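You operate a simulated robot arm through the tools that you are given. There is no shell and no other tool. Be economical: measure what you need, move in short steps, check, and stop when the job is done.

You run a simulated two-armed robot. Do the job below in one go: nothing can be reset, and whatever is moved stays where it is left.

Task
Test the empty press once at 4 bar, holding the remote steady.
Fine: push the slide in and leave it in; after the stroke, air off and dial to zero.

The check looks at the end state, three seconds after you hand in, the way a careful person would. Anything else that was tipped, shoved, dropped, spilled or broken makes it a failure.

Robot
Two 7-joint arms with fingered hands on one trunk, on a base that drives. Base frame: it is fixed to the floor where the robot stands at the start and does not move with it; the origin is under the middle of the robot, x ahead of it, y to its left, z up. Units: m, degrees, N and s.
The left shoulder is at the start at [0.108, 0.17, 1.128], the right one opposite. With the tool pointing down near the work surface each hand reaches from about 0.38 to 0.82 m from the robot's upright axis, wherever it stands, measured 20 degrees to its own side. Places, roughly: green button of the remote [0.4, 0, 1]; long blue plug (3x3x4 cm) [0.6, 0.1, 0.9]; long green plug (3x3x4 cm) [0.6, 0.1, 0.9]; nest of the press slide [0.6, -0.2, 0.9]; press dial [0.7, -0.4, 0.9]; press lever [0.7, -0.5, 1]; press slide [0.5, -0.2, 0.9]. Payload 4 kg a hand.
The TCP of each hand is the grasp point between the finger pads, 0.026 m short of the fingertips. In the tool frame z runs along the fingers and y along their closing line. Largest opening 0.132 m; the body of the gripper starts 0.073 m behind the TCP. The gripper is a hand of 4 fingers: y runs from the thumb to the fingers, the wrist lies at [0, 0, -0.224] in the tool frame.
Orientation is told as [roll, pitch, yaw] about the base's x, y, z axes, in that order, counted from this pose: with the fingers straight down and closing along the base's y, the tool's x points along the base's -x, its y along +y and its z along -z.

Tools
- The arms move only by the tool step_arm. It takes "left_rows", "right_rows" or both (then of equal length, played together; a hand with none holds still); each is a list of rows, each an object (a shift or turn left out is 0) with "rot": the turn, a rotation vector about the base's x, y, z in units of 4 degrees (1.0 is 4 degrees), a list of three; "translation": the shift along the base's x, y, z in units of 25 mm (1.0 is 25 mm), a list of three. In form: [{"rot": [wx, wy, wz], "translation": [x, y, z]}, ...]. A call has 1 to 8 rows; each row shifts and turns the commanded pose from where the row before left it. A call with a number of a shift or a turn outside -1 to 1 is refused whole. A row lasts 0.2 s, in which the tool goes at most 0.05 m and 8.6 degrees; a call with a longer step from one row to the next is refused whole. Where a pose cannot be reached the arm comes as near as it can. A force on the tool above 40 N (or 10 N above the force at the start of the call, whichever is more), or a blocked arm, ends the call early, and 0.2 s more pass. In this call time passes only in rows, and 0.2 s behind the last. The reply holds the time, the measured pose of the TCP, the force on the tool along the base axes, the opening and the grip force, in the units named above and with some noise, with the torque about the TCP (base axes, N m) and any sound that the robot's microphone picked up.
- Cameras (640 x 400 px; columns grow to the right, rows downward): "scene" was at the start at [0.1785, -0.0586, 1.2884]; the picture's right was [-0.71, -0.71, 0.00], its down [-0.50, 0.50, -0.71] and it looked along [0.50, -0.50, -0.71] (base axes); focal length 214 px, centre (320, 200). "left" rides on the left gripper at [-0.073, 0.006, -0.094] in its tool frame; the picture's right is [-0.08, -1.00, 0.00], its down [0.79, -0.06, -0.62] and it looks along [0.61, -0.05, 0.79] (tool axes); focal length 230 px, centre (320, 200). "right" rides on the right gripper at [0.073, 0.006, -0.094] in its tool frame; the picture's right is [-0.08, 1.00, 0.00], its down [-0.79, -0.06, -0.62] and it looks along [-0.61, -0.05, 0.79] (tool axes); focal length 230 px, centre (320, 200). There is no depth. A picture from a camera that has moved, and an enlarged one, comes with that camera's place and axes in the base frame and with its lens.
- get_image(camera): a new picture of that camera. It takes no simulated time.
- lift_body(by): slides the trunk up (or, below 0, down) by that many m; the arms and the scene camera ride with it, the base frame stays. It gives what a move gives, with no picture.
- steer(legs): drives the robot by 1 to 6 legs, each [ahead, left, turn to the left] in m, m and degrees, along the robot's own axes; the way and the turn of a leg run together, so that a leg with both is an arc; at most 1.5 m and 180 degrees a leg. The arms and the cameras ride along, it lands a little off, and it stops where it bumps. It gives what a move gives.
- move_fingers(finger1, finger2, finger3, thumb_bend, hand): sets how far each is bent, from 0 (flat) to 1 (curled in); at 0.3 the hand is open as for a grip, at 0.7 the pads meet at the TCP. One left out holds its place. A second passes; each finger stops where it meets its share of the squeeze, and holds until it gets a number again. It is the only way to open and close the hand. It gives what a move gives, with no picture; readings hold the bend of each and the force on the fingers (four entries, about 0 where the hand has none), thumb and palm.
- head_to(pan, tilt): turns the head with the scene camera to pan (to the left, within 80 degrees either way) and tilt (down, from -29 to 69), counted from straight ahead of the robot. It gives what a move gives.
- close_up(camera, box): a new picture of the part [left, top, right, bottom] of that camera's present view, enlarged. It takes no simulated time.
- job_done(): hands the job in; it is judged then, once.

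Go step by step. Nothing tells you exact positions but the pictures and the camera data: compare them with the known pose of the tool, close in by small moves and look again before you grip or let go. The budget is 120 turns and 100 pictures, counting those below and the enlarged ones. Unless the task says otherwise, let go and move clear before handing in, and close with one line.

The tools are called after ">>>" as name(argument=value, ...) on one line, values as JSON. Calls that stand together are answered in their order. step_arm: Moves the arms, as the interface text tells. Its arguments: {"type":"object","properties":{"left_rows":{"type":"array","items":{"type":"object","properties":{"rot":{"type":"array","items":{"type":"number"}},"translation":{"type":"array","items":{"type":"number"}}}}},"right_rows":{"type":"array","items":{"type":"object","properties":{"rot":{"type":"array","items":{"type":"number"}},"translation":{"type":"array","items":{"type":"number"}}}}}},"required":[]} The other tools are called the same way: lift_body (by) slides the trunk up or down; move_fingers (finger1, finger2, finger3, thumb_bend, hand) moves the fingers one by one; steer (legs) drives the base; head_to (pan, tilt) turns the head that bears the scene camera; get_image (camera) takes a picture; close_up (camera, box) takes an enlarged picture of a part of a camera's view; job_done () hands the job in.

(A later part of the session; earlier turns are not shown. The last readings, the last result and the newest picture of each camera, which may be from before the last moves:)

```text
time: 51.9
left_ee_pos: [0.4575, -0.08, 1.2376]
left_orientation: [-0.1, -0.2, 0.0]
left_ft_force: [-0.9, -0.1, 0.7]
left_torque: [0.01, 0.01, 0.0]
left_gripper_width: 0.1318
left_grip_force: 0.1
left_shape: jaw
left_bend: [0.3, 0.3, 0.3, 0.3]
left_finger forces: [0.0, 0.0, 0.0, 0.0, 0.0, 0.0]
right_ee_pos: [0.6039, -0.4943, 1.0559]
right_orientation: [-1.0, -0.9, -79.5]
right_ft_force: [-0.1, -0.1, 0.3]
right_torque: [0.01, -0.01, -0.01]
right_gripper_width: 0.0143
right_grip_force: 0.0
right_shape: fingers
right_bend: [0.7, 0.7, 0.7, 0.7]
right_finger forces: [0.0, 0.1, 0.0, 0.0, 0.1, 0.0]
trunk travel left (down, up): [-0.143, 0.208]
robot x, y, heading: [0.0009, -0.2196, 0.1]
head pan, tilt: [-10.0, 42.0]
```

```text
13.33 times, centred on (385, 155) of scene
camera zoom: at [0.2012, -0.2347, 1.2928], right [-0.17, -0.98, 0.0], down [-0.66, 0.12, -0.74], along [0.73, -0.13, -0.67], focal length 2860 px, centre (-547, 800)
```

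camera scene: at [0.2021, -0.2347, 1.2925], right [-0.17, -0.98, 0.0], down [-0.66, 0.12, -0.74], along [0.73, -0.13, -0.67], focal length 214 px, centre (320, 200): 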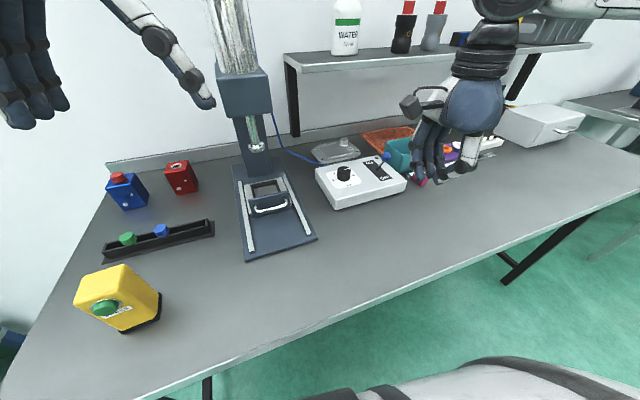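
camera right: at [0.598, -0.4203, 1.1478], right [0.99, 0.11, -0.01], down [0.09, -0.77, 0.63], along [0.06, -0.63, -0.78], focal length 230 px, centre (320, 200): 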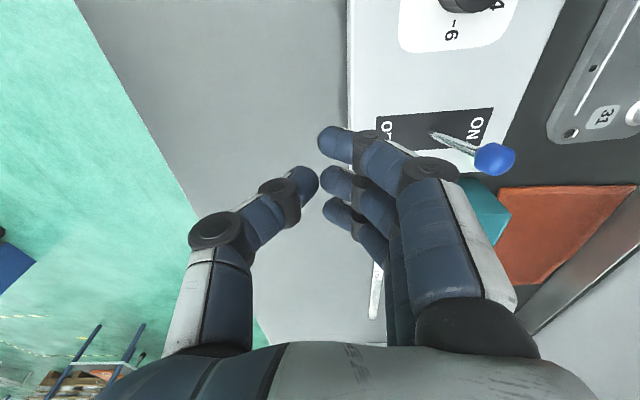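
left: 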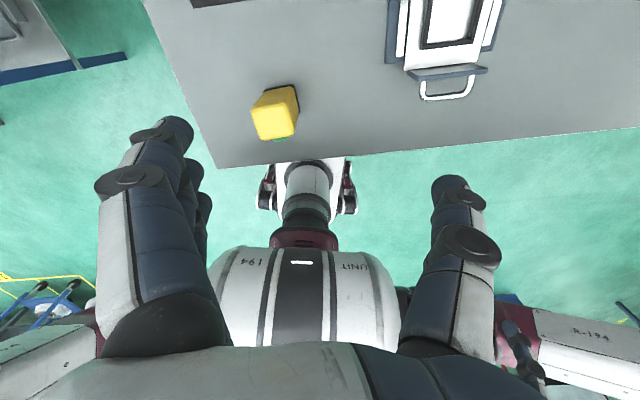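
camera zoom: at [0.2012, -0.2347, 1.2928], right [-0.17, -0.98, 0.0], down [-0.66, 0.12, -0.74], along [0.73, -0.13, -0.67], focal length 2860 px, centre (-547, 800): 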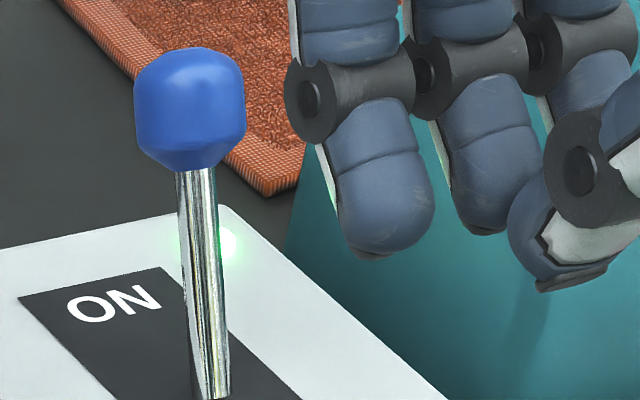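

The green lamp is lit, so air is ON. Next I'll retract the right hand and drive back to the left and slightly rearwards to work at the remote.

>>> step_arm(right_rows=[{"translation": [-1, 0, 1]}, {"translation": [-1, 0, 1]}, {"translation": [-1, 0, 1]}, {"translation": [-1, 0, 0]}, {"translation": [-1, 0, 0]}])

>>> steer(legs=[[-0.12, 0, 0], [0, 0.26, 0]])

>>> head_to(pan=0, tilt=45)

>>> get_image(camera="scene")

>>> get_image(camera="left")

```text
time: 53.1
left_ee_pos: [0.4585, -0.0795, 1.2363]
left_orientation: [0.0, 0.0, 0.0]
left_ft_force: [-0.5, -0.4, -0.8]
left_torque: [-0.02, 0.0, -0.01]
left_gripper_width: 0.1319
left_grip_force: 0.0
left_shape: jaw
left_bend: [0.3, 0.3, 0.3, 0.3]
left_finger forces: [0.0, 0.0, 0.0, 0.1, 0.0, 0.1]
right_ee_pos: [0.4764, -0.4961, 1.1311]
right_orientation: [-0.9, -0.9, -79.4]
right_ft_force: [-0.2, 0.2, -0.6]
right_torque: [-0.02, -0.02, 0.0]
right_gripper_width: 0.0146
right_grip_force: 0.0
right_shape: fingers
right_bend: [0.7, 0.7, 0.7, 0.7]
right_finger forces: [0.0, 0.1, 0.0, 0.1, 0.0, 0.0]
trunk travel left (down, up): [-0.143, 0.208]
robot x, y, heading: [-0.0009, -0.2185, 0.2]
head pan, tilt: [-10.0, 42.0]
```

```text
time: 56.9
left_ee_pos: [0.3414, 0.1763, 1.2366]
left_orientation: [0.0, 0.0, -0.4]
left_ft_force: [0.7, 0.4, 1.0]
left_torque: [0.01, -0.02, 0.0]
left_gripper_width: 0.1316
left_grip_force: 0.1
left_shape: jaw
left_bend: [0.3, 0.3, 0.3, 0.3]
left_finger forces: [0.0, 0.1, 0.0, 0.0, 0.1, 0.0]
right_ee_pos: [0.3585, -0.2387, 1.1287]
right_orientation: [-1.0, -0.9, -79.9]
right_ft_force: [0.8, 0.0, 0.1]
right_torque: [-0.03, -0.02, 0.0]
right_gripper_width: 0.0147
right_grip_force: 0.1
right_shape: fingers
right_bend: [0.7, 0.7, 0.7, 0.7]
right_finger forces: [0.0, 0.0, 0.0, 0.0, 0.0, 0.0]
trunk travel left (down, up): [-0.143, 0.208]
robot x, y, heading: [-0.1181, 0.0403, -0.2]
head pan, tilt: [-10.0, 42.0]
```

```text
time: 57.6
left_ee_pos: [0.3416, 0.176, 1.2373]
left_orientation: [0.0, 0.0, -0.4]
left_ft_force: [-0.6, 0.3, 0.3]
left_torque: [0.01, -0.02, 0.02]
left_gripper_width: 0.1319
left_grip_force: 0.0
left_shape: jaw
left_bend: [0.3, 0.3, 0.3, 0.3]
left_finger forces: [0.0, 0.0, 0.0, 0.1, 0.0, 0.0]
right_ee_pos: [0.3574, -0.2408, 1.1299]
right_orientation: [-0.9, -0.9, -79.9]
right_ft_force: [0.4, 0.5, 0.3]
right_torque: [-0.01, 0.02, 0.0]
right_gripper_width: 0.0145
right_grip_force: 0.0
right_shape: fingers
right_bend: [0.7, 0.7, 0.7, 0.7]
right_finger forces: [0.1, 0.0, 0.0, 0.0, 0.0, 0.0]
trunk travel left (down, up): [-0.143, 0.208]
robot x, y, heading: [-0.1211, 0.0407, -0.5]
head pan, tilt: [0.0, 45.0]
```

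```text
46 pictures are left
camera scene: at [0.0823, 0.0378, 1.2882], right [-0.01, -1.0, 0.0], down [-0.71, 0.01, -0.71], along [0.71, -0.01, -0.71], focal length 214 px, centre (320, 200)
```

scene: 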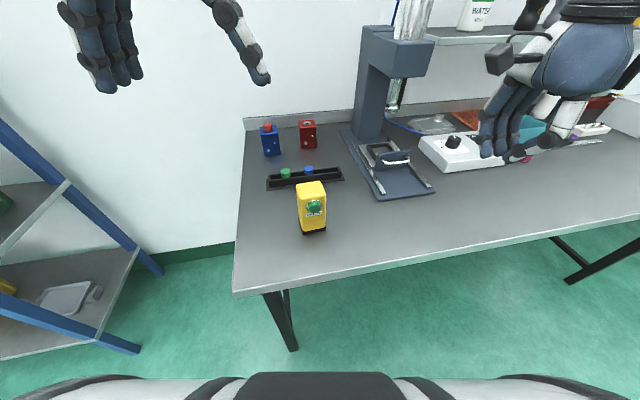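

```text
45 pictures are left
camera left: at [0.4148, 0.1823, 1.3306], right [0.07, -1.0, 0.0], down [-0.79, -0.06, 0.62], along [-0.61, -0.04, -0.79], focal length 230 px, centre (320, 200)
```

left: 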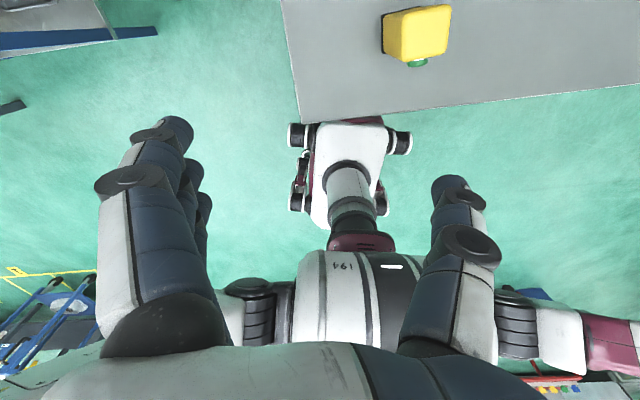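

>>> close_up(camera="scene", box=[270, 170, 350, 250])

>>> close_up(camera="left", box=[350, 0, 500, 100])

```text
5.00 times, centred on (310, 210) of scene
camera zoom: at [0.0823, 0.0378, 1.2882], right [-0.01, -1.0, 0.0], down [-0.71, 0.01, -0.71], along [0.71, -0.01, -0.71], focal length 1072 px, centre (370, 150)
```

zoom: 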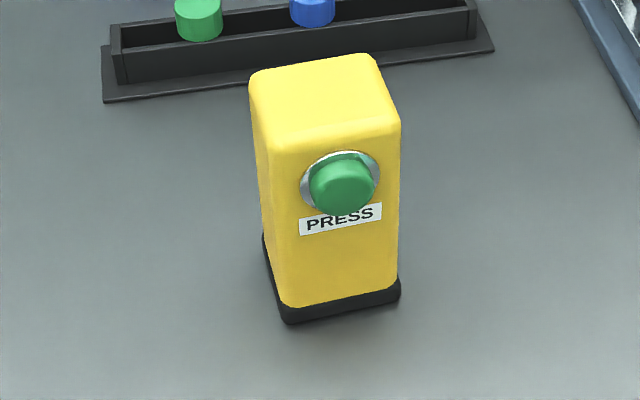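

```text
4.00 times, centred on (425, 50) of left
camera zoom: at [0.4148, 0.1823, 1.3306], right [0.07, -1.0, 0.0], down [-0.79, -0.06, 0.62], along [-0.61, -0.04, -0.79], focal length 920 px, centre (-100, 800)
```

zoom: 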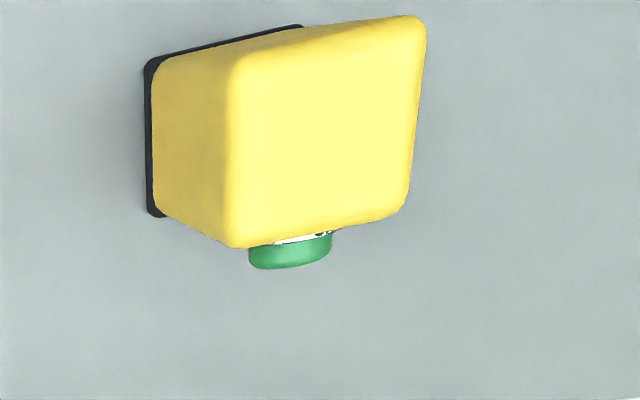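

The remote stands upright, with its button facing the robot at about (0.380, 0.045, 0.965) and its body centred near (0.41, 0.05), top at about z 0.99. I'll grip its sides from above with the left hand and press the button with a right finger. First the left hand goes above it.

>>> step_arm(left_rows=[{"rot": [0, 0, 0.43], "translation": [0.47, -0.84, -0.5]}, {"rot": [0, 0, 0.43], "translation": [0.47, -0.84, -0.5]}, {"rot": [0, 0, 0.43], "translation": [0.47, -0.84, -0.5]}, {"rot": [0, 0, 0.43], "translation": [0.47, -0.84, -0.5]}, {"rot": [0, 0, 0.43], "translation": [0.47, -0.84, -0.7]}, {"rot": [0, 0, 0.43], "translation": [0.47, -0.84, -0.7]}])

>>> get_image(camera="left")

>>> get_image(camera="scene")

```text
time: 59.0
left_ee_pos: [0.4122, 0.05, 1.1513]
left_orientation: [0.0, 0.1, 10.0]
left_ft_force: [0.2, -0.1, -0.6]
left_torque: [0.0, -0.01, -0.04]
left_gripper_width: 0.1318
left_grip_force: 0.0
left_shape: jaw
left_bend: [0.3, 0.3, 0.3, 0.3]
left_finger forces: [0.1, 0.1, 0.0, 0.1, 0.0, 0.0]
right_ee_pos: [0.3586, -0.2402, 1.1285]
right_orientation: [-1.1, -0.9, -79.9]
right_ft_force: [0.5, -0.7, 0.7]
right_torque: [0.03, 0.01, 0.03]
right_gripper_width: 0.0147
right_grip_force: 0.1
right_shape: fingers
right_bend: [0.7, 0.7, 0.7, 0.7]
right_finger forces: [0.0, 0.1, 0.0, 0.0, 0.0, 0.0]
trunk travel left (down, up): [-0.143, 0.208]
robot x, y, heading: [-0.12, 0.0417, -0.3]
head pan, tilt: [0.0, 45.0]
```

```text
42 pictures are left
camera left: at [0.4838, 0.0684, 1.2446], right [0.25, -0.97, 0.0], down [-0.76, -0.2, 0.62], along [-0.6, -0.15, -0.79], focal length 230 px, centre (320, 200)
```

left: 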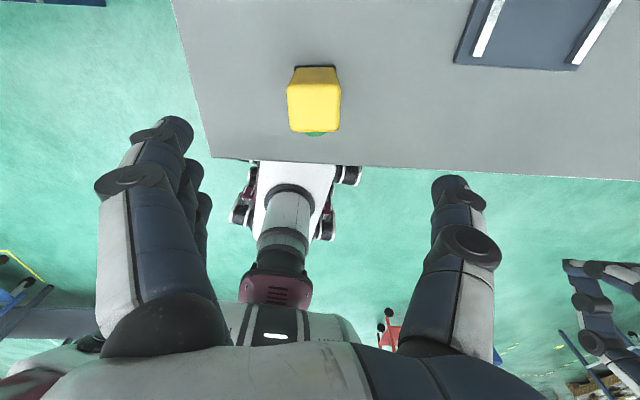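

```text
41 pictures are left
camera scene: at [0.0829, 0.0375, 1.288], right [-0.01, -1.0, 0.0], down [-0.71, 0.01, -0.71], along [0.71, -0.01, -0.71], focal length 214 px, centre (320, 200)
```

scene: 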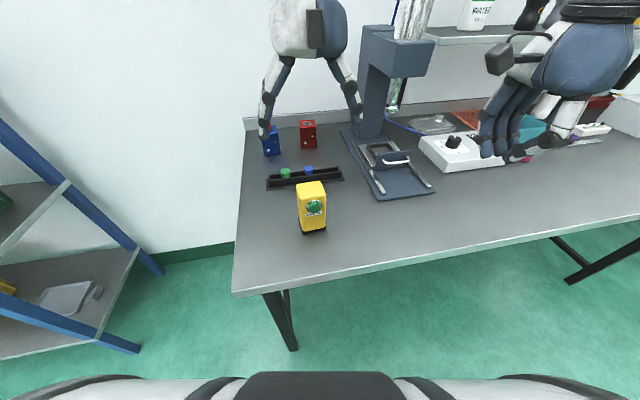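

The left hand is aligned, with about 6 mm to correct in y. I'll descend around the remote.

>>> step_arm(left_rows=[{"translation": [-0.05, 0.25, -0.8]}, {"translation": [0, 0, -0.9]}, {"translation": [0, 0, -0.9]}, {"translation": [0, 0, -0.9]}, {"translation": [0, 0, -0.9]}])

>>> get_image(camera="left")

>>> close_up(camera="scene", box=[220, 110, 400, 250])

```text
time: 60.2
left_ee_pos: [0.4106, 0.0556, 1.0415]
left_orientation: [0.0, -0.1, 9.9]
left_ft_force: [0.9, 0.0, 0.9]
left_torque: [-0.02, 0.0, 0.04]
left_gripper_width: 0.1321
left_grip_force: 0.0
left_shape: jaw
left_bend: [0.3, 0.3, 0.3, 0.3]
left_finger forces: [0.0, 0.0, 0.1, 0.1, 0.1, 0.0]
right_ee_pos: [0.3588, -0.2399, 1.1297]
right_orientation: [-1.0, -0.8, -79.9]
right_ft_force: [0.1, 0.1, -0.6]
right_torque: [-0.01, 0.0, 0.0]
right_gripper_width: 0.0142
right_grip_force: 0.1
right_shape: fingers
right_bend: [0.7, 0.7, 0.7, 0.7]
right_finger forces: [0.1, 0.0, 0.0, 0.1, 0.0, 0.0]
trunk travel left (down, up): [-0.143, 0.208]
robot x, y, heading: [-0.1222, 0.0402, -0.3]
head pan, tilt: [0.0, 45.0]
```

```text
40 pictures are left
camera left: at [0.4826, 0.0747, 1.1348], right [0.25, -0.97, 0.0], down [-0.76, -0.19, 0.62], along [-0.6, -0.15, -0.79], focal length 230 px, centre (320, 200)
```

left: 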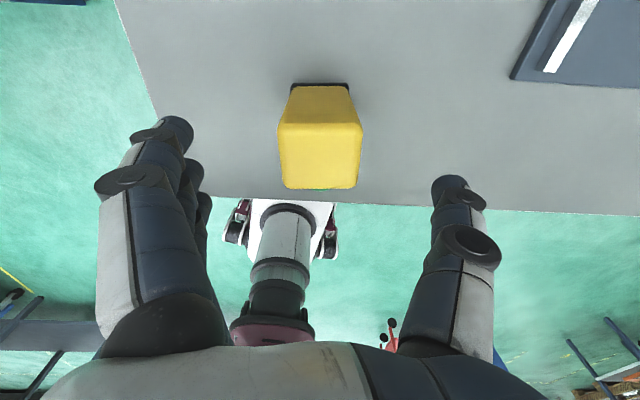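

```text
2.86 times, centred on (310, 180) of scene
camera zoom: at [0.0827, 0.038, 1.288], right [-0.01, -1.0, 0.0], down [-0.71, 0.01, -0.71], along [0.71, -0.01, -0.71], focal length 613 px, centre (349, 257)
```

zoom: 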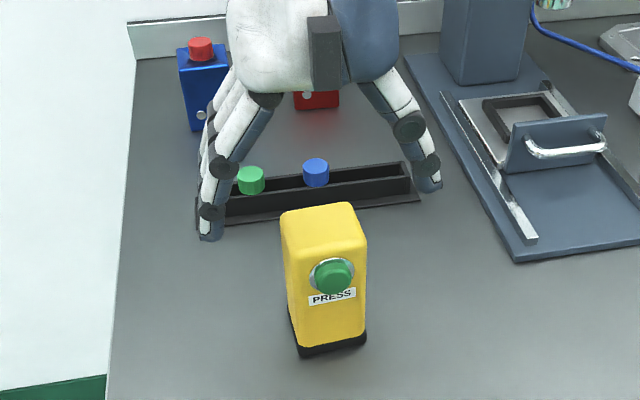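

It's centred. I'll lower to grip height and close gently on the sides.

>>> step_arm(left_rows=[{"translation": [0, 0, -0.8]}, {"translation": [0, 0, -0.8]}, {"translation": [0, 0, -0.8]}, {"translation": [0, 0, -0.8]}])

>>> move_fingers(hand="left", finger1=0.48, finger2=0.48, finger3=0.48, thumb_bend=0.48)

>>> get_image(camera="left")

>>> close_up(camera="scene", box=[220, 110, 400, 250])

```text
time: 61.2
left_ee_pos: [0.4109, 0.0553, 0.9628]
left_orientation: [0.0, -0.1, 9.8]
left_ft_force: [-0.2, -0.4, -1.1]
left_torque: [-0.03, -0.01, 0.01]
left_gripper_width: 0.1318
left_grip_force: 0.0
left_shape: jaw
left_bend: [0.3, 0.3, 0.3, 0.3]
left_finger forces: [0.0, 0.1, 0.1, 0.1, 0.1, 0.0]
right_ee_pos: [0.358, -0.2394, 1.1299]
right_orientation: [-0.9, -0.9, -79.9]
right_ft_force: [0.5, 0.2, -0.4]
right_torque: [-0.04, -0.01, 0.02]
right_gripper_width: 0.0145
right_grip_force: 0.0
right_shape: fingers
right_bend: [0.7, 0.7, 0.7, 0.7]
right_finger forces: [0.0, 0.1, 0.1, 0.1, 0.1, 0.0]
trunk travel left (down, up): [-0.143, 0.208]
robot x, y, heading: [-0.1218, 0.0369, -0.4]
head pan, tilt: [0.0, 45.0]
```

```text
time: 62.2
left_ee_pos: [0.4107, 0.0562, 0.9611]
left_orientation: [-0.1, 0.0, 9.8]
left_ft_force: [0.3, 0.2, -0.5]
left_torque: [0.01, -0.02, -0.01]
left_gripper_width: 0.0782
left_grip_force: 0.0
left_shape: fingers
left_bend: [0.48, 0.48, 0.48, 0.48]
left_finger forces: [0.1, 0.1, 0.1, 0.1, 0.0, 0.0]
right_ee_pos: [0.3579, -0.2398, 1.1288]
right_orientation: [-0.9, -0.9, -79.9]
right_ft_force: [-0.6, -0.3, 0.0]
right_torque: [0.0, 0.0, -0.02]
right_gripper_width: 0.0147
right_grip_force: 0.0
right_shape: fingers
right_bend: [0.7, 0.7, 0.7, 0.7]
right_finger forces: [0.0, 0.1, 0.0, 0.0, 0.0, 0.1]
trunk travel left (down, up): [-0.143, 0.208]
robot x, y, heading: [-0.1227, 0.0411, -0.5]
head pan, tilt: [0.0, 45.0]
```

```text
38 pictures are left
camera left: at [0.4821, 0.0747, 1.0559], right [0.25, -0.97, 0.0], down [-0.76, -0.2, 0.62], along [-0.6, -0.15, -0.79], focal length 230 px, centre (320, 200)
```

left: 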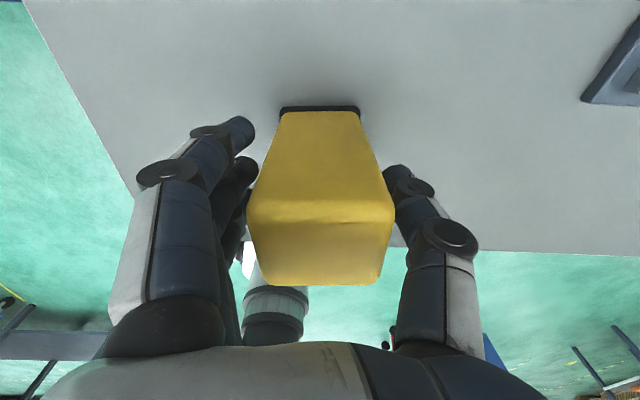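

```text
2.86 times, centred on (310, 180) of scene
camera zoom: at [0.0823, 0.038, 1.2882], right [-0.01, -1.0, 0.0], down [-0.71, 0.01, -0.71], along [0.71, -0.01, -0.71], focal length 613 px, centre (349, 257)
```

zoom: 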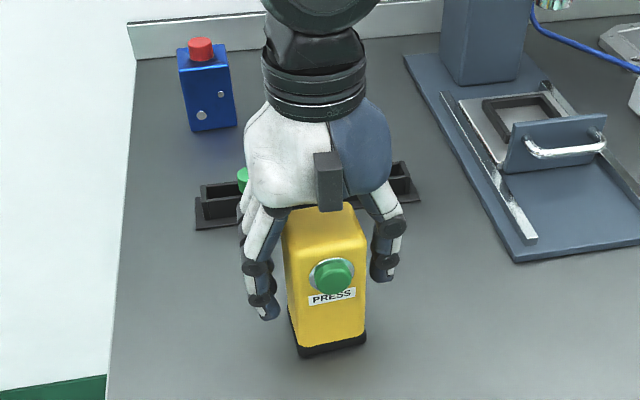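

>>> move_fingers(hand="left", finger1=0.55, finger2=0.55, finger3=0.55, thumb_bend=0.55)

>>> move_fingers(hand="left", finger1=0.62, finger2=0.62, finger3=0.62, thumb_bend=0.64)

>>> close_up(camera="scene", box=[220, 110, 400, 250])

```text
time: 63.2
left_ee_pos: [0.4108, 0.0549, 0.9625]
left_orientation: [0.0, -0.1, 9.9]
left_ft_force: [-1.1, 0.3, 0.0]
left_torque: [0.0, 0.01, -0.01]
left_gripper_width: 0.0609
left_grip_force: 2.4
left_shape: fingers
left_bend: [0.53, 0.54, 0.54, 0.54]
left_finger forces: [1.4, 0.9, 0.3, 0.1, 2.2, 0.0]
right_ee_pos: [0.3578, -0.2393, 1.1291]
right_orientation: [-1.0, -0.8, -79.9]
right_ft_force: [-0.9, 0.5, -0.3]
right_torque: [-0.01, -0.02, -0.04]
right_gripper_width: 0.0145
right_grip_force: 0.0
right_shape: fingers
right_bend: [0.7, 0.7, 0.7, 0.7]
right_finger forces: [0.0, 0.0, 0.0, 0.0, 0.0, 0.0]
trunk travel left (down, up): [-0.143, 0.208]
robot x, y, heading: [-0.1172, 0.0424, -0.6]
head pan, tilt: [0.0, 45.0]
```

```text
time: 64.2
left_ee_pos: [0.4109, 0.0563, 0.9628]
left_orientation: [0.0, 0.0, 9.9]
left_ft_force: [-0.6, -0.1, -0.5]
left_torque: [0.01, -0.03, -0.01]
left_gripper_width: 0.053
left_grip_force: 14.5
left_shape: fingers
left_bend: [0.58, 0.55, 0.56, 0.58]
left_finger forces: [4.3, 5.9, 4.8, 0.0, 13.6, 0.0]
right_ee_pos: [0.3575, -0.2401, 1.1289]
right_orientation: [-0.9, -1.0, -80.0]
right_ft_force: [-1.0, 0.3, -0.2]
right_torque: [0.03, 0.04, 0.0]
right_gripper_width: 0.0146
right_grip_force: 0.0
right_shape: fingers
right_bend: [0.7, 0.7, 0.7, 0.7]
right_finger forces: [0.0, 0.1, 0.0, 0.0, 0.0, 0.1]
trunk travel left (down, up): [-0.143, 0.208]
robot x, y, heading: [-0.1207, 0.0401, -0.6]
head pan, tilt: [0.0, 45.0]
```

```text
2.86 times, centred on (310, 180) of scene
camera zoom: at [0.0824, 0.038, 1.2881], right [-0.01, -1.0, 0.0], down [-0.71, 0.01, -0.71], along [0.71, -0.01, -0.71], focal length 613 px, centre (349, 257)
```

zoom: 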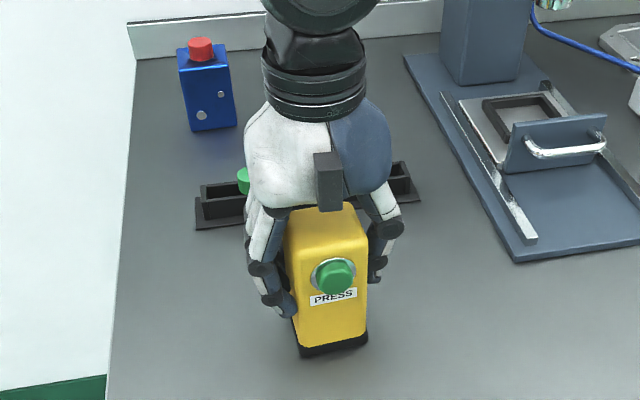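

The remote is held with about 14 N and hasn't moved. Next I'll make a pointing finger on the right hand and tilt it forward, away from the left hand.

>>> move_fingers(hand="right", finger1=1.0, finger2=0.65, finger3=1.0, thumb_bend=0.65)

>>> step_arm(right_rows=[{"rot": [0.17, -0.98, 0], "translation": [0, 0, -0.3]}, {"rot": [0.17, -0.98, 0], "translation": [0, 0, -0.3]}, {"rot": [0.17, -0.98, 0], "translation": [0, 0, -0.3]}, {"rot": [0.17, -0.98, 0], "translation": [0, 0, -0.3]}, {"rot": [0.17, -0.98, 0], "translation": [0, 0, -0.3]}, {"rot": [0.17, -0.98, 0], "translation": [0, 0, -0.3]}, {"rot": [0.17, -0.98, 0], "translation": [0, 0, -0.3]}, {"rot": [0.17, -0.98, 0], "translation": [0, 0, -0.3]}])

>>> get_image(camera="scene")

>>> get_image(camera="right")

```text
time: 65.2
left_ee_pos: [0.4108, 0.0558, 0.9626]
left_orientation: [0.1, 0.1, 9.9]
left_ft_force: [0.4, -0.2, -1.4]
left_torque: [0.0, -0.02, 0.02]
left_gripper_width: 0.0528
left_grip_force: 14.2
left_shape: fingers
left_bend: [0.58, 0.55, 0.56, 0.58]
left_finger forces: [4.2, 5.9, 4.8, 0.1, 13.7, 0.1]
right_ee_pos: [0.3576, -0.2403, 1.1302]
right_orientation: [-0.9, -1.0, -79.9]
right_ft_force: [-0.1, -0.9, 0.1]
right_torque: [0.02, -0.01, 0.05]
right_gripper_width: 0.0407
right_grip_force: 0.0
right_shape: fingers
right_bend: [1.0, 0.65, 1.0, 0.65]
right_finger forces: [0.0, 0.1, 0.1, 0.0, 0.0, 0.0]
trunk travel left (down, up): [-0.143, 0.208]
robot x, y, heading: [-0.1177, 0.0434, -0.5]
head pan, tilt: [0.0, 45.0]
```

```text
time: 67.0
left_ee_pos: [0.4114, 0.0563, 0.9627]
left_orientation: [0.0, 0.0, 9.9]
left_ft_force: [0.5, -0.3, 0.2]
left_torque: [0.04, 0.02, 0.03]
left_gripper_width: 0.053
left_grip_force: 14.0
left_shape: fingers
left_bend: [0.58, 0.55, 0.56, 0.58]
left_finger forces: [4.3, 5.9, 4.8, 0.0, 13.6, 0.0]
right_ee_pos: [0.3567, -0.2408, 1.0696]
right_orientation: [31.0, -0.8, -80.4]
right_ft_force: [0.0, -0.5, -0.6]
right_torque: [0.0, 0.01, -0.02]
right_gripper_width: 0.0403
right_grip_force: 0.1
right_shape: fingers
right_bend: [1.0, 0.65, 1.0, 0.65]
right_finger forces: [0.1, 0.0, 0.0, 0.0, 0.0, 0.0]
trunk travel left (down, up): [-0.143, 0.208]
robot x, y, heading: [-0.1199, 0.0432, -0.6]
head pan, tilt: [0.0, 45.0]
```

```text
35 pictures are left
camera scene: at [0.0823, 0.0378, 1.2882], right [-0.01, -1.0, 0.0], down [-0.71, 0.01, -0.71], along [0.71, -0.01, -0.71], focal length 214 px, centre (320, 200)
```

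scene: 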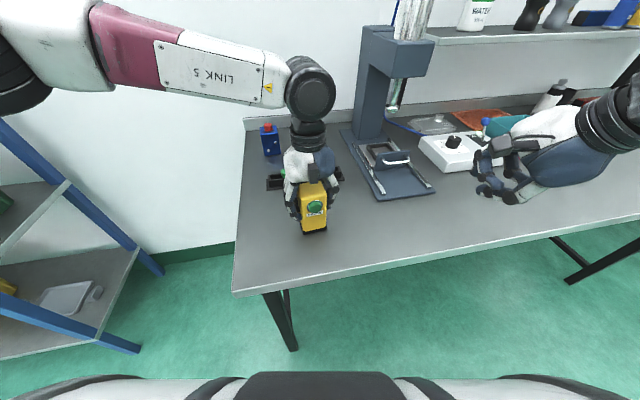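

```text
34 pictures are left
camera right: at [0.302, -0.1737, 1.1505], right [0.85, 0.07, 0.51], down [-0.23, -0.83, 0.51], along [0.46, -0.56, -0.69], focal length 230 px, centre (320, 200)
```

right: 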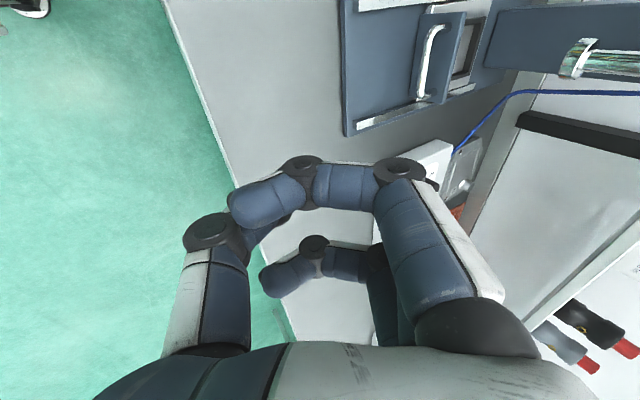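

Pressing at this tilt would bring the right wrist too close to the body. I'll release the remote cleanly, lift the left hand, back the robot up 0.18 m for room, and regrip.

>>> move_fingers(hand="left", finger1=0.42, finger2=0.42, finger3=0.42, thumb_bend=0.42)

>>> step_arm(left_rows=[{"translation": [0, 0, 0.9]}, {"translation": [0, 0, 0.9]}, {"translation": [0, 0, 0.9]}, {"translation": [0, 0, 0.9]}, {"translation": [0, 0, 0.9]}])

>>> steer(legs=[[-0.18, 0, 0]])

>>> step_arm(left_rows=[{"translation": [1, 0, 0]}, {"translation": [1, 0, 0]}, {"translation": [1, 0, 0]}, {"translation": [1, 0, 0]}, {"translation": [1, 0, 0]}, {"translation": [1, 0, 0]}, {"translation": [1, 0, 0]}], right_rows=[{"rot": [0.17, -0.98, 0]}, {"rot": [0.17, -0.98, 0]}, {"rot": [0.17, -0.98, 0]}, {"rot": [0.17, -0.98, 0]}, {"rot": [0.17, -0.98, 0]}, {"rot": [0.17, -0.98, 0]}, {"rot": [0.17, -0.98, 0]}])

>>> get_image(camera="left")

>>> get_image(camera="scene")

```text
time: 68.0
left_ee_pos: [0.4112, 0.0565, 0.9628]
left_orientation: [-0.2, 0.1, 9.8]
left_ft_force: [-0.4, 0.5, -0.3]
left_torque: [0.0, -0.01, -0.01]
left_gripper_width: 0.0966
left_grip_force: 0.1
left_shape: fingers
left_bend: [0.42, 0.42, 0.42, 0.42]
left_finger forces: [0.0, 0.0, 0.0, 0.0, 0.0, 0.1]
right_ee_pos: [0.3565, -0.2401, 1.0691]
right_orientation: [30.9, -0.9, -80.4]
right_ft_force: [0.0, -0.5, -0.1]
right_torque: [0.01, 0.0, 0.0]
right_gripper_width: 0.0404
right_grip_force: 0.1
right_shape: fingers
right_bend: [1.0, 0.65, 1.0, 0.65]
right_finger forces: [0.0, 0.0, 0.1, 0.0, 0.0, 0.1]
trunk travel left (down, up): [-0.143, 0.208]
robot x, y, heading: [-0.1179, 0.0401, -0.6]
head pan, tilt: [0.0, 45.0]
```

```text
time: 69.2
left_ee_pos: [0.4108, 0.0572, 1.0753]
left_orientation: [0.0, 0.0, 9.9]
left_ft_force: [-0.2, -0.2, 0.1]
left_torque: [0.01, -0.01, 0.05]
left_gripper_width: 0.0965
left_grip_force: 0.0
left_shape: fingers
left_bend: [0.42, 0.42, 0.42, 0.42]
left_finger forces: [0.0, 0.0, 0.1, 0.0, 0.0, 0.1]
right_ee_pos: [0.3565, -0.2394, 1.0683]
right_orientation: [30.9, -0.8, -80.4]
right_ft_force: [0.4, -0.1, 0.1]
right_torque: [-0.01, 0.01, 0.02]
right_gripper_width: 0.0404
right_grip_force: 0.0
right_shape: fingers
right_bend: [1.0, 0.65, 1.0, 0.65]
right_finger forces: [0.0, 0.0, 0.0, 0.1, 0.0, 0.0]
trunk travel left (down, up): [-0.143, 0.208]
robot x, y, heading: [-0.1193, 0.0433, -0.4]
head pan, tilt: [0.0, 45.0]
```

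```text
time: 70.7
left_ee_pos: [0.2322, 0.0571, 1.0748]
left_orientation: [-0.1, -0.2, 9.9]
left_ft_force: [0.3, 0.6, 0.4]
left_torque: [-0.01, -0.04, 0.01]
left_gripper_width: 0.0962
left_grip_force: 0.0
left_shape: fingers
left_bend: [0.42, 0.42, 0.42, 0.42]
left_finger forces: [0.0, 0.0, 0.1, 0.0, 0.0, 0.0]
right_ee_pos: [0.1775, -0.2382, 1.0691]
right_orientation: [30.8, -1.0, -80.4]
right_ft_force: [-1.2, -0.1, -0.1]
right_torque: [0.01, -0.03, 0.03]
right_gripper_width: 0.0403
right_grip_force: 0.1
right_shape: fingers
right_bend: [1.0, 0.65, 1.0, 0.65]
right_finger forces: [0.0, 0.0, 0.1, 0.0, 0.0, 0.0]
trunk travel left (down, up): [-0.143, 0.208]
robot x, y, heading: [-0.2984, 0.0382, -0.3]
head pan, tilt: [0.0, 45.0]
```

```text
time: 72.3
left_ee_pos: [0.4064, 0.0566, 1.0744]
left_orientation: [0.0, 0.0, 9.8]
left_ft_force: [0.8, -0.5, 0.3]
left_torque: [0.0, 0.0, 0.0]
left_gripper_width: 0.0967
left_grip_force: 0.1
left_shape: fingers
left_bend: [0.42, 0.42, 0.42, 0.42]
left_finger forces: [0.0, 0.0, 0.0, 0.0, 0.0, 0.0]
right_ee_pos: [0.233, -0.2563, 1.0896]
right_orientation: [58.6, -0.5, -80.7]
right_ft_force: [0.1, -1.0, 0.5]
right_torque: [-0.01, 0.04, 0.02]
right_gripper_width: 0.0403
right_grip_force: 0.1
right_shape: fingers
right_bend: [1.0, 0.65, 1.0, 0.65]
right_finger forces: [0.1, 0.1, 0.1, 0.1, 0.1, 0.0]
right hand out of reach, approached as far as the arm can: row 3, 4, 5, 6, 7
trunk travel left (down, up): [-0.143, 0.208]
robot x, y, heading: [-0.2985, 0.0424, -0.6]
head pan, tilt: [0.0, 45.0]
```

```text
33 pictures are left
camera left: at [0.478, 0.0757, 1.1674], right [0.25, -0.97, 0.0], down [-0.76, -0.19, 0.62], along [-0.6, -0.15, -0.79], focal length 230 px, centre (320, 200)
```

left: 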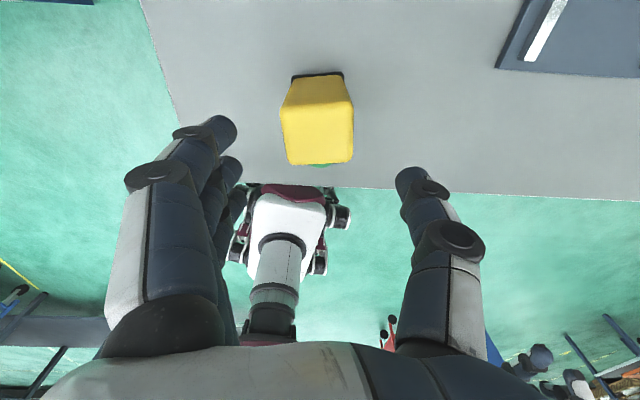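

```text
32 pictures are left
camera scene: at [-0.0962, 0.0381, 1.288], right [-0.01, -1.0, 0.0], down [-0.71, 0.01, -0.71], along [0.71, -0.01, -0.71], focal length 214 px, centre (320, 200)
```

scene: 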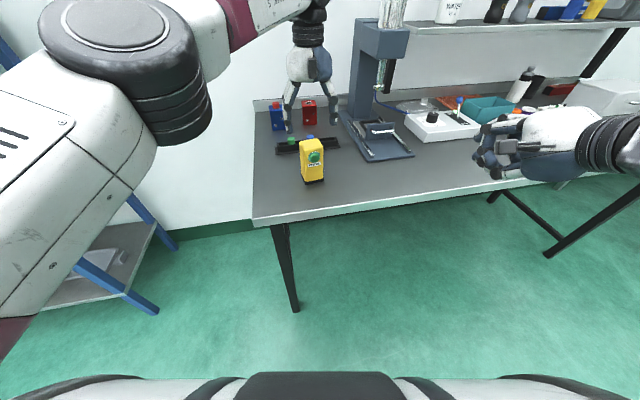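

There is room now. The left hand is centred, so I'll lower it and regrip the remote.

>>> step_arm(left_rows=[{"translation": [0.1, 0, -0.89]}, {"translation": [0, 0, -0.89]}, {"translation": [0, 0, -0.89]}, {"translation": [0, 0, -0.89]}, {"translation": [0, 0, -0.89]}])

>>> move_fingers(hand="left", finger1=0.55, finger2=0.55, finger3=0.55, thumb_bend=0.55)

>>> move_fingers(hand="left", finger1=0.64, finger2=0.64, finger3=0.64, thumb_bend=0.68)

>>> move_fingers(hand="right", finger2=0.7, thumb_bend=0.7)

>>> step_arm(right_rows=[{"translation": [0, 0.9, -0.4]}, {"translation": [0, 0.9, -0.4]}, {"translation": [0, 0.9, -0.4]}, {"translation": [0, 0.9, -0.4]}, {"translation": [0, 0.9, -0.4]}, {"translation": [0, 0.9, -0.4]}, {"translation": [0, 0.9, -0.4]}, {"translation": [0, 0.9, -0.4]}])

>>> close_up(camera="scene", box=[220, 90, 460, 260])

```text
time: 73.5
left_ee_pos: [0.4093, 0.0581, 0.9624]
left_orientation: [0.0, 0.0, 10.0]
left_ft_force: [0.6, -0.9, 0.2]
left_torque: [0.0, -0.01, 0.02]
left_gripper_width: 0.0964
left_grip_force: 0.2
left_shape: fingers
left_bend: [0.42, 0.42, 0.42, 0.42]
left_finger forces: [0.0, 0.1, 0.0, 0.0, 0.0, 0.1]
right_ee_pos: [0.232, -0.2563, 1.0914]
right_orientation: [58.7, -0.6, -80.6]
right_ft_force: [0.4, 0.3, -0.1]
right_torque: [0.02, 0.02, -0.03]
right_gripper_width: 0.0403
right_grip_force: 0.0
right_shape: fingers
right_bend: [1.0, 0.65, 1.0, 0.65]
right_finger forces: [0.0, 0.0, 0.1, 0.0, 0.0, 0.1]
trunk travel left (down, up): [-0.143, 0.208]
robot x, y, heading: [-0.2979, 0.041, -0.7]
head pan, tilt: [0.0, 45.0]
```

```text
time: 74.5
left_ee_pos: [0.4095, 0.0578, 0.9625]
left_orientation: [0.0, 0.0, 9.9]
left_ft_force: [-0.2, 0.8, -0.1]
left_torque: [-0.01, 0.0, -0.01]
left_gripper_width: 0.0607
left_grip_force: 2.5
left_shape: fingers
left_bend: [0.53, 0.53, 0.55, 0.54]
left_finger forces: [1.3, 1.1, 0.3, 0.1, 2.2, 0.1]
right_ee_pos: [0.2331, -0.2562, 1.0913]
right_orientation: [58.8, -0.6, -80.7]
right_ft_force: [-0.3, 0.1, 0.8]
right_torque: [0.0, -0.01, 0.03]
right_gripper_width: 0.0404
right_grip_force: 0.1
right_shape: fingers
right_bend: [1.0, 0.65, 1.0, 0.65]
right_finger forces: [0.0, 0.0, 0.1, 0.0, 0.1, 0.0]
trunk travel left (down, up): [-0.143, 0.208]
robot x, y, heading: [-0.3027, 0.0416, -0.5]
head pan, tilt: [0.0, 45.0]
```

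```text
time: 75.5
left_ee_pos: [0.4098, 0.0574, 0.9636]
left_orientation: [0.0, 0.0, 10.0]
left_ft_force: [0.0, -0.1, 0.6]
left_torque: [-0.01, 0.0, 0.03]
left_gripper_width: 0.0551
left_grip_force: 20.2
left_shape: fingers
left_bend: [0.57, 0.55, 0.57, 0.59]
left_finger forces: [6.6, 8.0, 6.8, 0.0, 19.4, 0.0]
right_ee_pos: [0.2325, -0.2572, 1.0917]
right_orientation: [58.8, -0.6, -80.7]
right_ft_force: [0.0, -0.6, 0.6]
right_torque: [0.03, -0.01, 0.0]
right_gripper_width: 0.0404
right_grip_force: 0.0
right_shape: fingers
right_bend: [1.0, 0.65, 1.0, 0.65]
right_finger forces: [0.0, 0.0, 0.0, 0.1, 0.1, 0.0]
trunk travel left (down, up): [-0.143, 0.208]
robot x, y, heading: [-0.2976, 0.0412, -0.6]
head pan, tilt: [0.0, 45.0]
```

```text
time: 76.5
left_ee_pos: [0.4092, 0.0581, 0.9617]
left_orientation: [0.1, 0.0, 10.0]
left_ft_force: [0.6, -0.6, -0.5]
left_torque: [0.0, 0.01, -0.01]
left_gripper_width: 0.055
left_grip_force: 19.8
left_shape: fingers
left_bend: [0.57, 0.55, 0.57, 0.59]
left_finger forces: [6.6, 8.0, 6.9, 0.0, 19.3, 0.1]
right_ee_pos: [0.2325, -0.2562, 1.0912]
right_orientation: [58.7, -0.5, -80.7]
right_ft_force: [-0.1, -0.6, 0.0]
right_torque: [0.04, -0.01, 0.03]
right_gripper_width: 0.0388
right_grip_force: 0.0
right_shape: fingers
right_bend: [1.0, 0.7, 1.0, 0.7]
right_finger forces: [0.0, 0.1, 0.2, 0.0, 0.0, 0.1]
trunk travel left (down, up): [-0.143, 0.208]
robot x, y, heading: [-0.3006, 0.0378, -0.6]
head pan, tilt: [0.0, 45.0]
```

```text
time: 78.3
left_ee_pos: [0.4092, 0.058, 0.9634]
left_orientation: [0.0, -0.1, 10.0]
left_ft_force: [-0.2, -0.7, -0.4]
left_torque: [-0.03, 0.0, 0.03]
left_gripper_width: 0.0551
left_grip_force: 19.8
left_shape: fingers
left_bend: [0.57, 0.55, 0.57, 0.59]
left_finger forces: [6.7, 8.0, 6.7, 0.0, 19.2, 0.0]
right_ee_pos: [0.2527, -0.0777, 1.0166]
right_orientation: [58.9, -0.7, -80.8]
right_ft_force: [-0.9, 0.0, -0.6]
right_torque: [0.02, -0.02, -0.04]
right_gripper_width: 0.039
right_grip_force: 0.0
right_shape: fingers
right_bend: [1.0, 0.7, 1.0, 0.7]
right_finger forces: [0.0, 0.0, 0.0, 0.0, 0.0, 0.0]
right hand out of reach, approached as far as the arm can: row 1, 2, 3
trunk travel left (down, up): [-0.143, 0.208]
robot x, y, heading: [-0.3009, 0.0437, -0.4]
head pan, tilt: [0.0, 45.0]
```

```text
2.35 times, centred on (340, 175) of scene
camera zoom: at [-0.0966, 0.0405, 1.2881], right [-0.01, -1.0, 0.0], down [-0.71, 0.0, -0.71], along [0.71, -0.01, -0.71], focal length 505 px, centre (273, 259)
```

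zoom: 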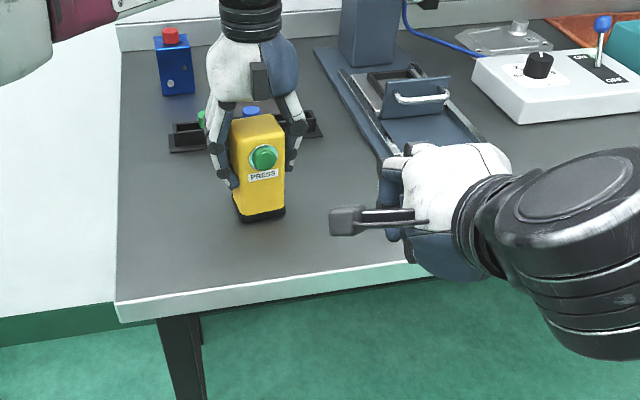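

The remote is regripped at about 20 N and hasn't shifted. I'll bring the right fingertip in front of the button.

>>> step_arm(right_rows=[{"translation": [0, 0.74, -0.24]}, {"translation": [0, 0.74, -0.24]}, {"translation": [0.2, 0.74, -0.24]}, {"translation": [0.4, 0.74, -0.24]}, {"translation": [0.5, 0.74, -0.24]}, {"translation": [0.5, 0.74, -0.24]}])

>>> get_image(camera="right")

>>> close_up(camera="scene", box=[240, 110, 400, 230])

>>> get_image(camera="left")

```text
time: 79.7
left_ee_pos: [0.4093, 0.0573, 0.962]
left_orientation: [0.0, 0.0, 9.9]
left_ft_force: [0.0, 1.0, 0.7]
left_torque: [-0.05, -0.05, 0.02]
left_gripper_width: 0.0545
left_grip_force: 20.3
left_shape: fingers
left_bend: [0.57, 0.55, 0.57, 0.59]
left_finger forces: [6.5, 8.0, 6.7, 0.0, 19.2, 0.1]
right_ee_pos: [0.2943, 0.0322, 0.98]
right_orientation: [58.8, -0.7, -80.8]
right_ft_force: [-0.7, -0.1, 0.5]
right_torque: [-0.02, 0.01, 0.0]
right_gripper_width: 0.039
right_grip_force: 0.1
right_shape: fingers
right_bend: [1.0, 0.7, 1.0, 0.7]
right_finger forces: [0.0, 0.0, 0.0, 0.1, 0.0, 0.0]
trunk travel left (down, up): [-0.143, 0.208]
robot x, y, heading: [-0.299, 0.0444, -0.4]
head pan, tilt: [0.0, 45.0]
```

```text
30 pictures are left
camera right: at [0.2065, 0.093, 1.0326], right [0.52, 0.02, 0.85], down [-0.43, -0.86, 0.28], along [0.74, -0.51, -0.44], focal length 230 px, centre (320, 200)
```

right: 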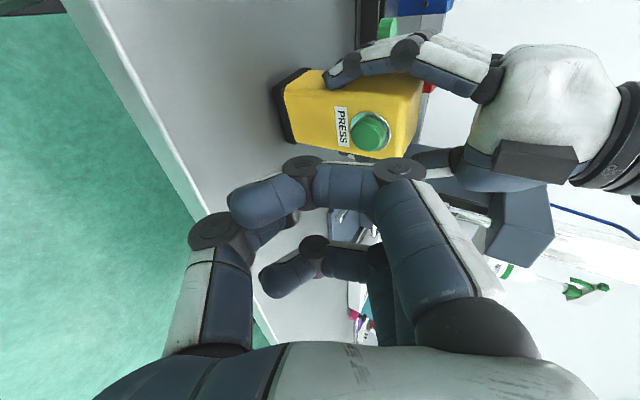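

```text
3.33 times, centred on (320, 170) of scene
camera zoom: at [-0.0962, 0.0398, 1.2881], right [-0.01, -1.0, 0.0], down [-0.71, 0.01, -0.71], along [0.71, -0.01, -0.71], focal length 715 px, centre (320, 300)
```

zoom: 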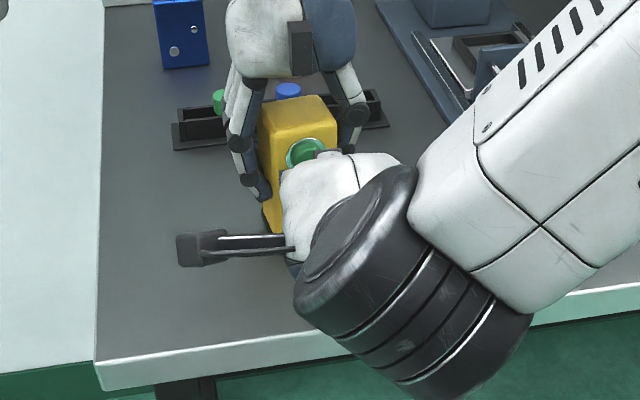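

```text
28 pictures are left
camera left: at [0.4808, 0.0766, 1.056], right [0.25, -0.97, 0.0], down [-0.76, -0.19, 0.62], along [-0.6, -0.15, -0.79], focal length 230 px, centre (320, 200)
```

left: 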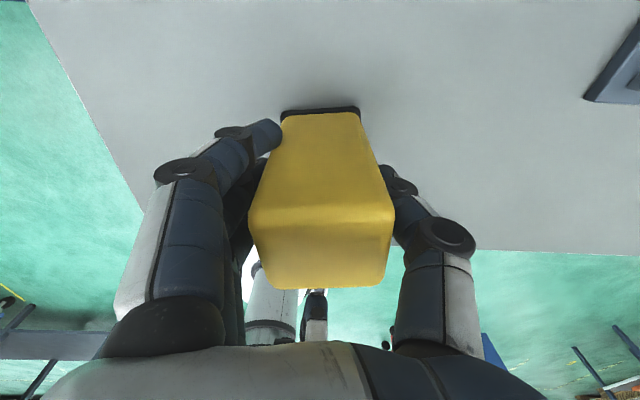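

The fingertip lines up with the button, needing only about 4 mm more height. I'll advance close to contact and look.

>>> step_arm(right_rows=[{"translation": [0.5, 0.1, 0.16]}, {"translation": [0.5, 0.09, 0]}, {"translation": [0.5, 0.09, 0]}])

>>> get_image(camera="right")

>>> close_up(camera="left", box=[230, 200, 430, 350])

```text
time: 80.5
left_ee_pos: [0.4095, 0.0574, 0.9649]
left_orientation: [-0.1, 0.1, 9.8]
left_ft_force: [-0.1, -0.4, 0.7]
left_torque: [0.01, 0.0, -0.01]
left_gripper_width: 0.0546
left_grip_force: 20.0
left_shape: fingers
left_bend: [0.57, 0.55, 0.57, 0.59]
left_finger forces: [6.4, 8.0, 6.7, 0.1, 19.2, 0.0]
right_ee_pos: [0.3297, 0.0392, 0.9858]
right_orientation: [58.6, -0.6, -80.8]
right_ft_force: [-0.2, -0.1, 0.8]
right_torque: [-0.01, -0.03, 0.01]
right_gripper_width: 0.0388
right_grip_force: 0.1
right_shape: fingers
right_bend: [1.0, 0.7, 1.0, 0.7]
right_finger forces: [0.1, 0.0, 0.0, 0.0, 0.0, 0.0]
trunk travel left (down, up): [-0.143, 0.208]
robot x, y, heading: [-0.2978, 0.0452, -0.4]
head pan, tilt: [0.0, 45.0]
```

```text
27 pictures are left
camera right: at [0.2434, 0.0997, 1.0365], right [0.52, 0.02, 0.85], down [-0.43, -0.86, 0.28], along [0.74, -0.51, -0.44], focal length 230 px, centre (320, 200)
```

right: 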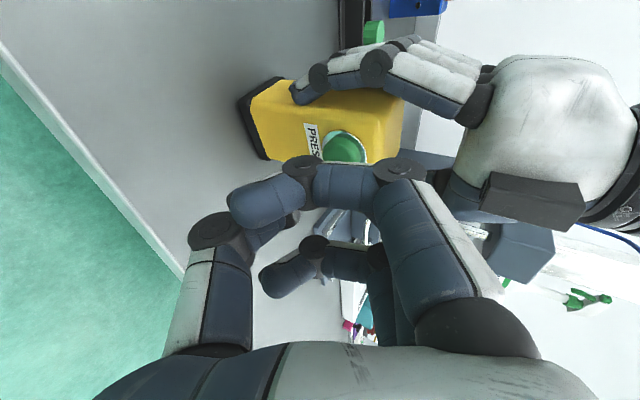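

```text
2.67 times, centred on (330, 275) of left
camera zoom: at [0.4806, 0.0765, 1.0563], right [0.25, -0.97, 0.0], down [-0.76, -0.2, 0.62], along [-0.6, -0.15, -0.79], focal length 614 px, centre (293, 0)
```

zoom: 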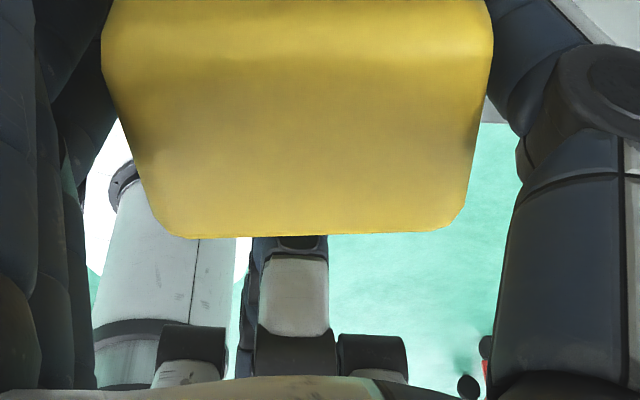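

The alignment is good: the button will meet the fingertip after about 20–25 mm. I'll advance slowly while watching the force.

>>> step_arm(right_rows=[{"translation": [0.2, 0.035, 0]}, {"translation": [0.2, 0.035, 0]}, {"translation": [0.2, 0.035, 0]}])

```text
time: 81.3
left_ee_pos: [0.409, 0.0569, 0.9637]
left_orientation: [-0.1, 0.1, 10.0]
left_ft_force: [-1.1, 0.2, 0.1]
left_torque: [-0.05, -0.02, 0.0]
left_gripper_width: 0.0546
left_grip_force: 20.4
left_shape: fingers
left_bend: [0.57, 0.55, 0.57, 0.59]
left_finger forces: [6.4, 8.0, 6.8, 0.1, 19.2, 0.1]
right_ee_pos: [0.3459, 0.0411, 0.9846]
right_orientation: [58.6, -0.7, -80.7]
right_ft_force: [0.3, -0.4, 0.7]
right_torque: [0.0, -0.02, 0.01]
right_gripper_width: 0.0389
right_grip_force: 0.0
right_shape: fingers
right_bend: [1.0, 0.7, 1.0, 0.7]
right_finger forces: [0.0, 0.0, 0.0, 0.0, 0.1, 0.1]
trunk travel left (down, up): [-0.143, 0.208]
robot x, y, heading: [-0.3008, 0.0446, -0.4]
head pan, tilt: [0.0, 45.0]
```

>>> step_arm(right_rows=[{"translation": [0.15, 0.026, 0]}, {"translation": [0.15, 0.026, 0]}])

>>> get_image(camera="right")

```text
time: 81.9
left_ee_pos: [0.4093, 0.0578, 0.963]
left_orientation: [-0.1, -0.1, 10.1]
left_ft_force: [3.4, 0.8, -0.3]
left_torque: [0.01, 0.04, 0.0]
left_gripper_width: 0.0548
left_grip_force: 20.5
left_shape: fingers
left_bend: [0.57, 0.55, 0.57, 0.59]
left_finger forces: [7.4, 7.8, 6.9, 0.1, 19.3, 0.0]
right_ee_pos: [0.3517, 0.0418, 0.9852]
right_orientation: [58.6, -0.6, -80.8]
right_ft_force: [-3.2, -0.5, 0.9]
right_torque: [0.02, -0.02, 0.0]
right_gripper_width: 0.0387
right_grip_force: 2.4
right_shape: fingers
right_bend: [1.0, 0.71, 1.0, 0.7]
right_finger forces: [0.1, 3.7, 0.0, 0.1, 0.0, 0.0]
trunk travel left (down, up): [-0.143, 0.208]
robot x, y, heading: [-0.301, 0.045, -0.7]
head pan, tilt: [0.0, 45.0]
heard: click
```

```text
25 pictures are left
camera right: at [0.2655, 0.1026, 1.0372], right [0.52, 0.02, 0.85], down [-0.43, -0.86, 0.28], along [0.74, -0.51, -0.44], focal length 230 px, centre (320, 200)
```

right: 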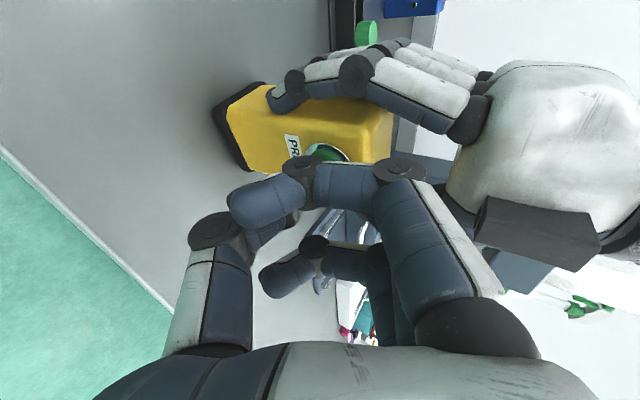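

The button clicked. I'll look at the press to see whether it strokes.

>>> get_image(camera="scene")

```text
24 pictures are left
camera scene: at [-0.0965, 0.0394, 1.2881], right [-0.01, -1.0, 0.0], down [-0.71, 0.01, -0.71], along [0.71, -0.01, -0.71], focal length 214 px, centre (320, 200)
```

scene: 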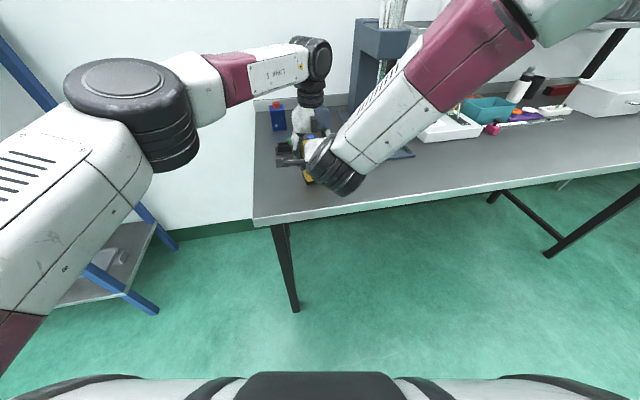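

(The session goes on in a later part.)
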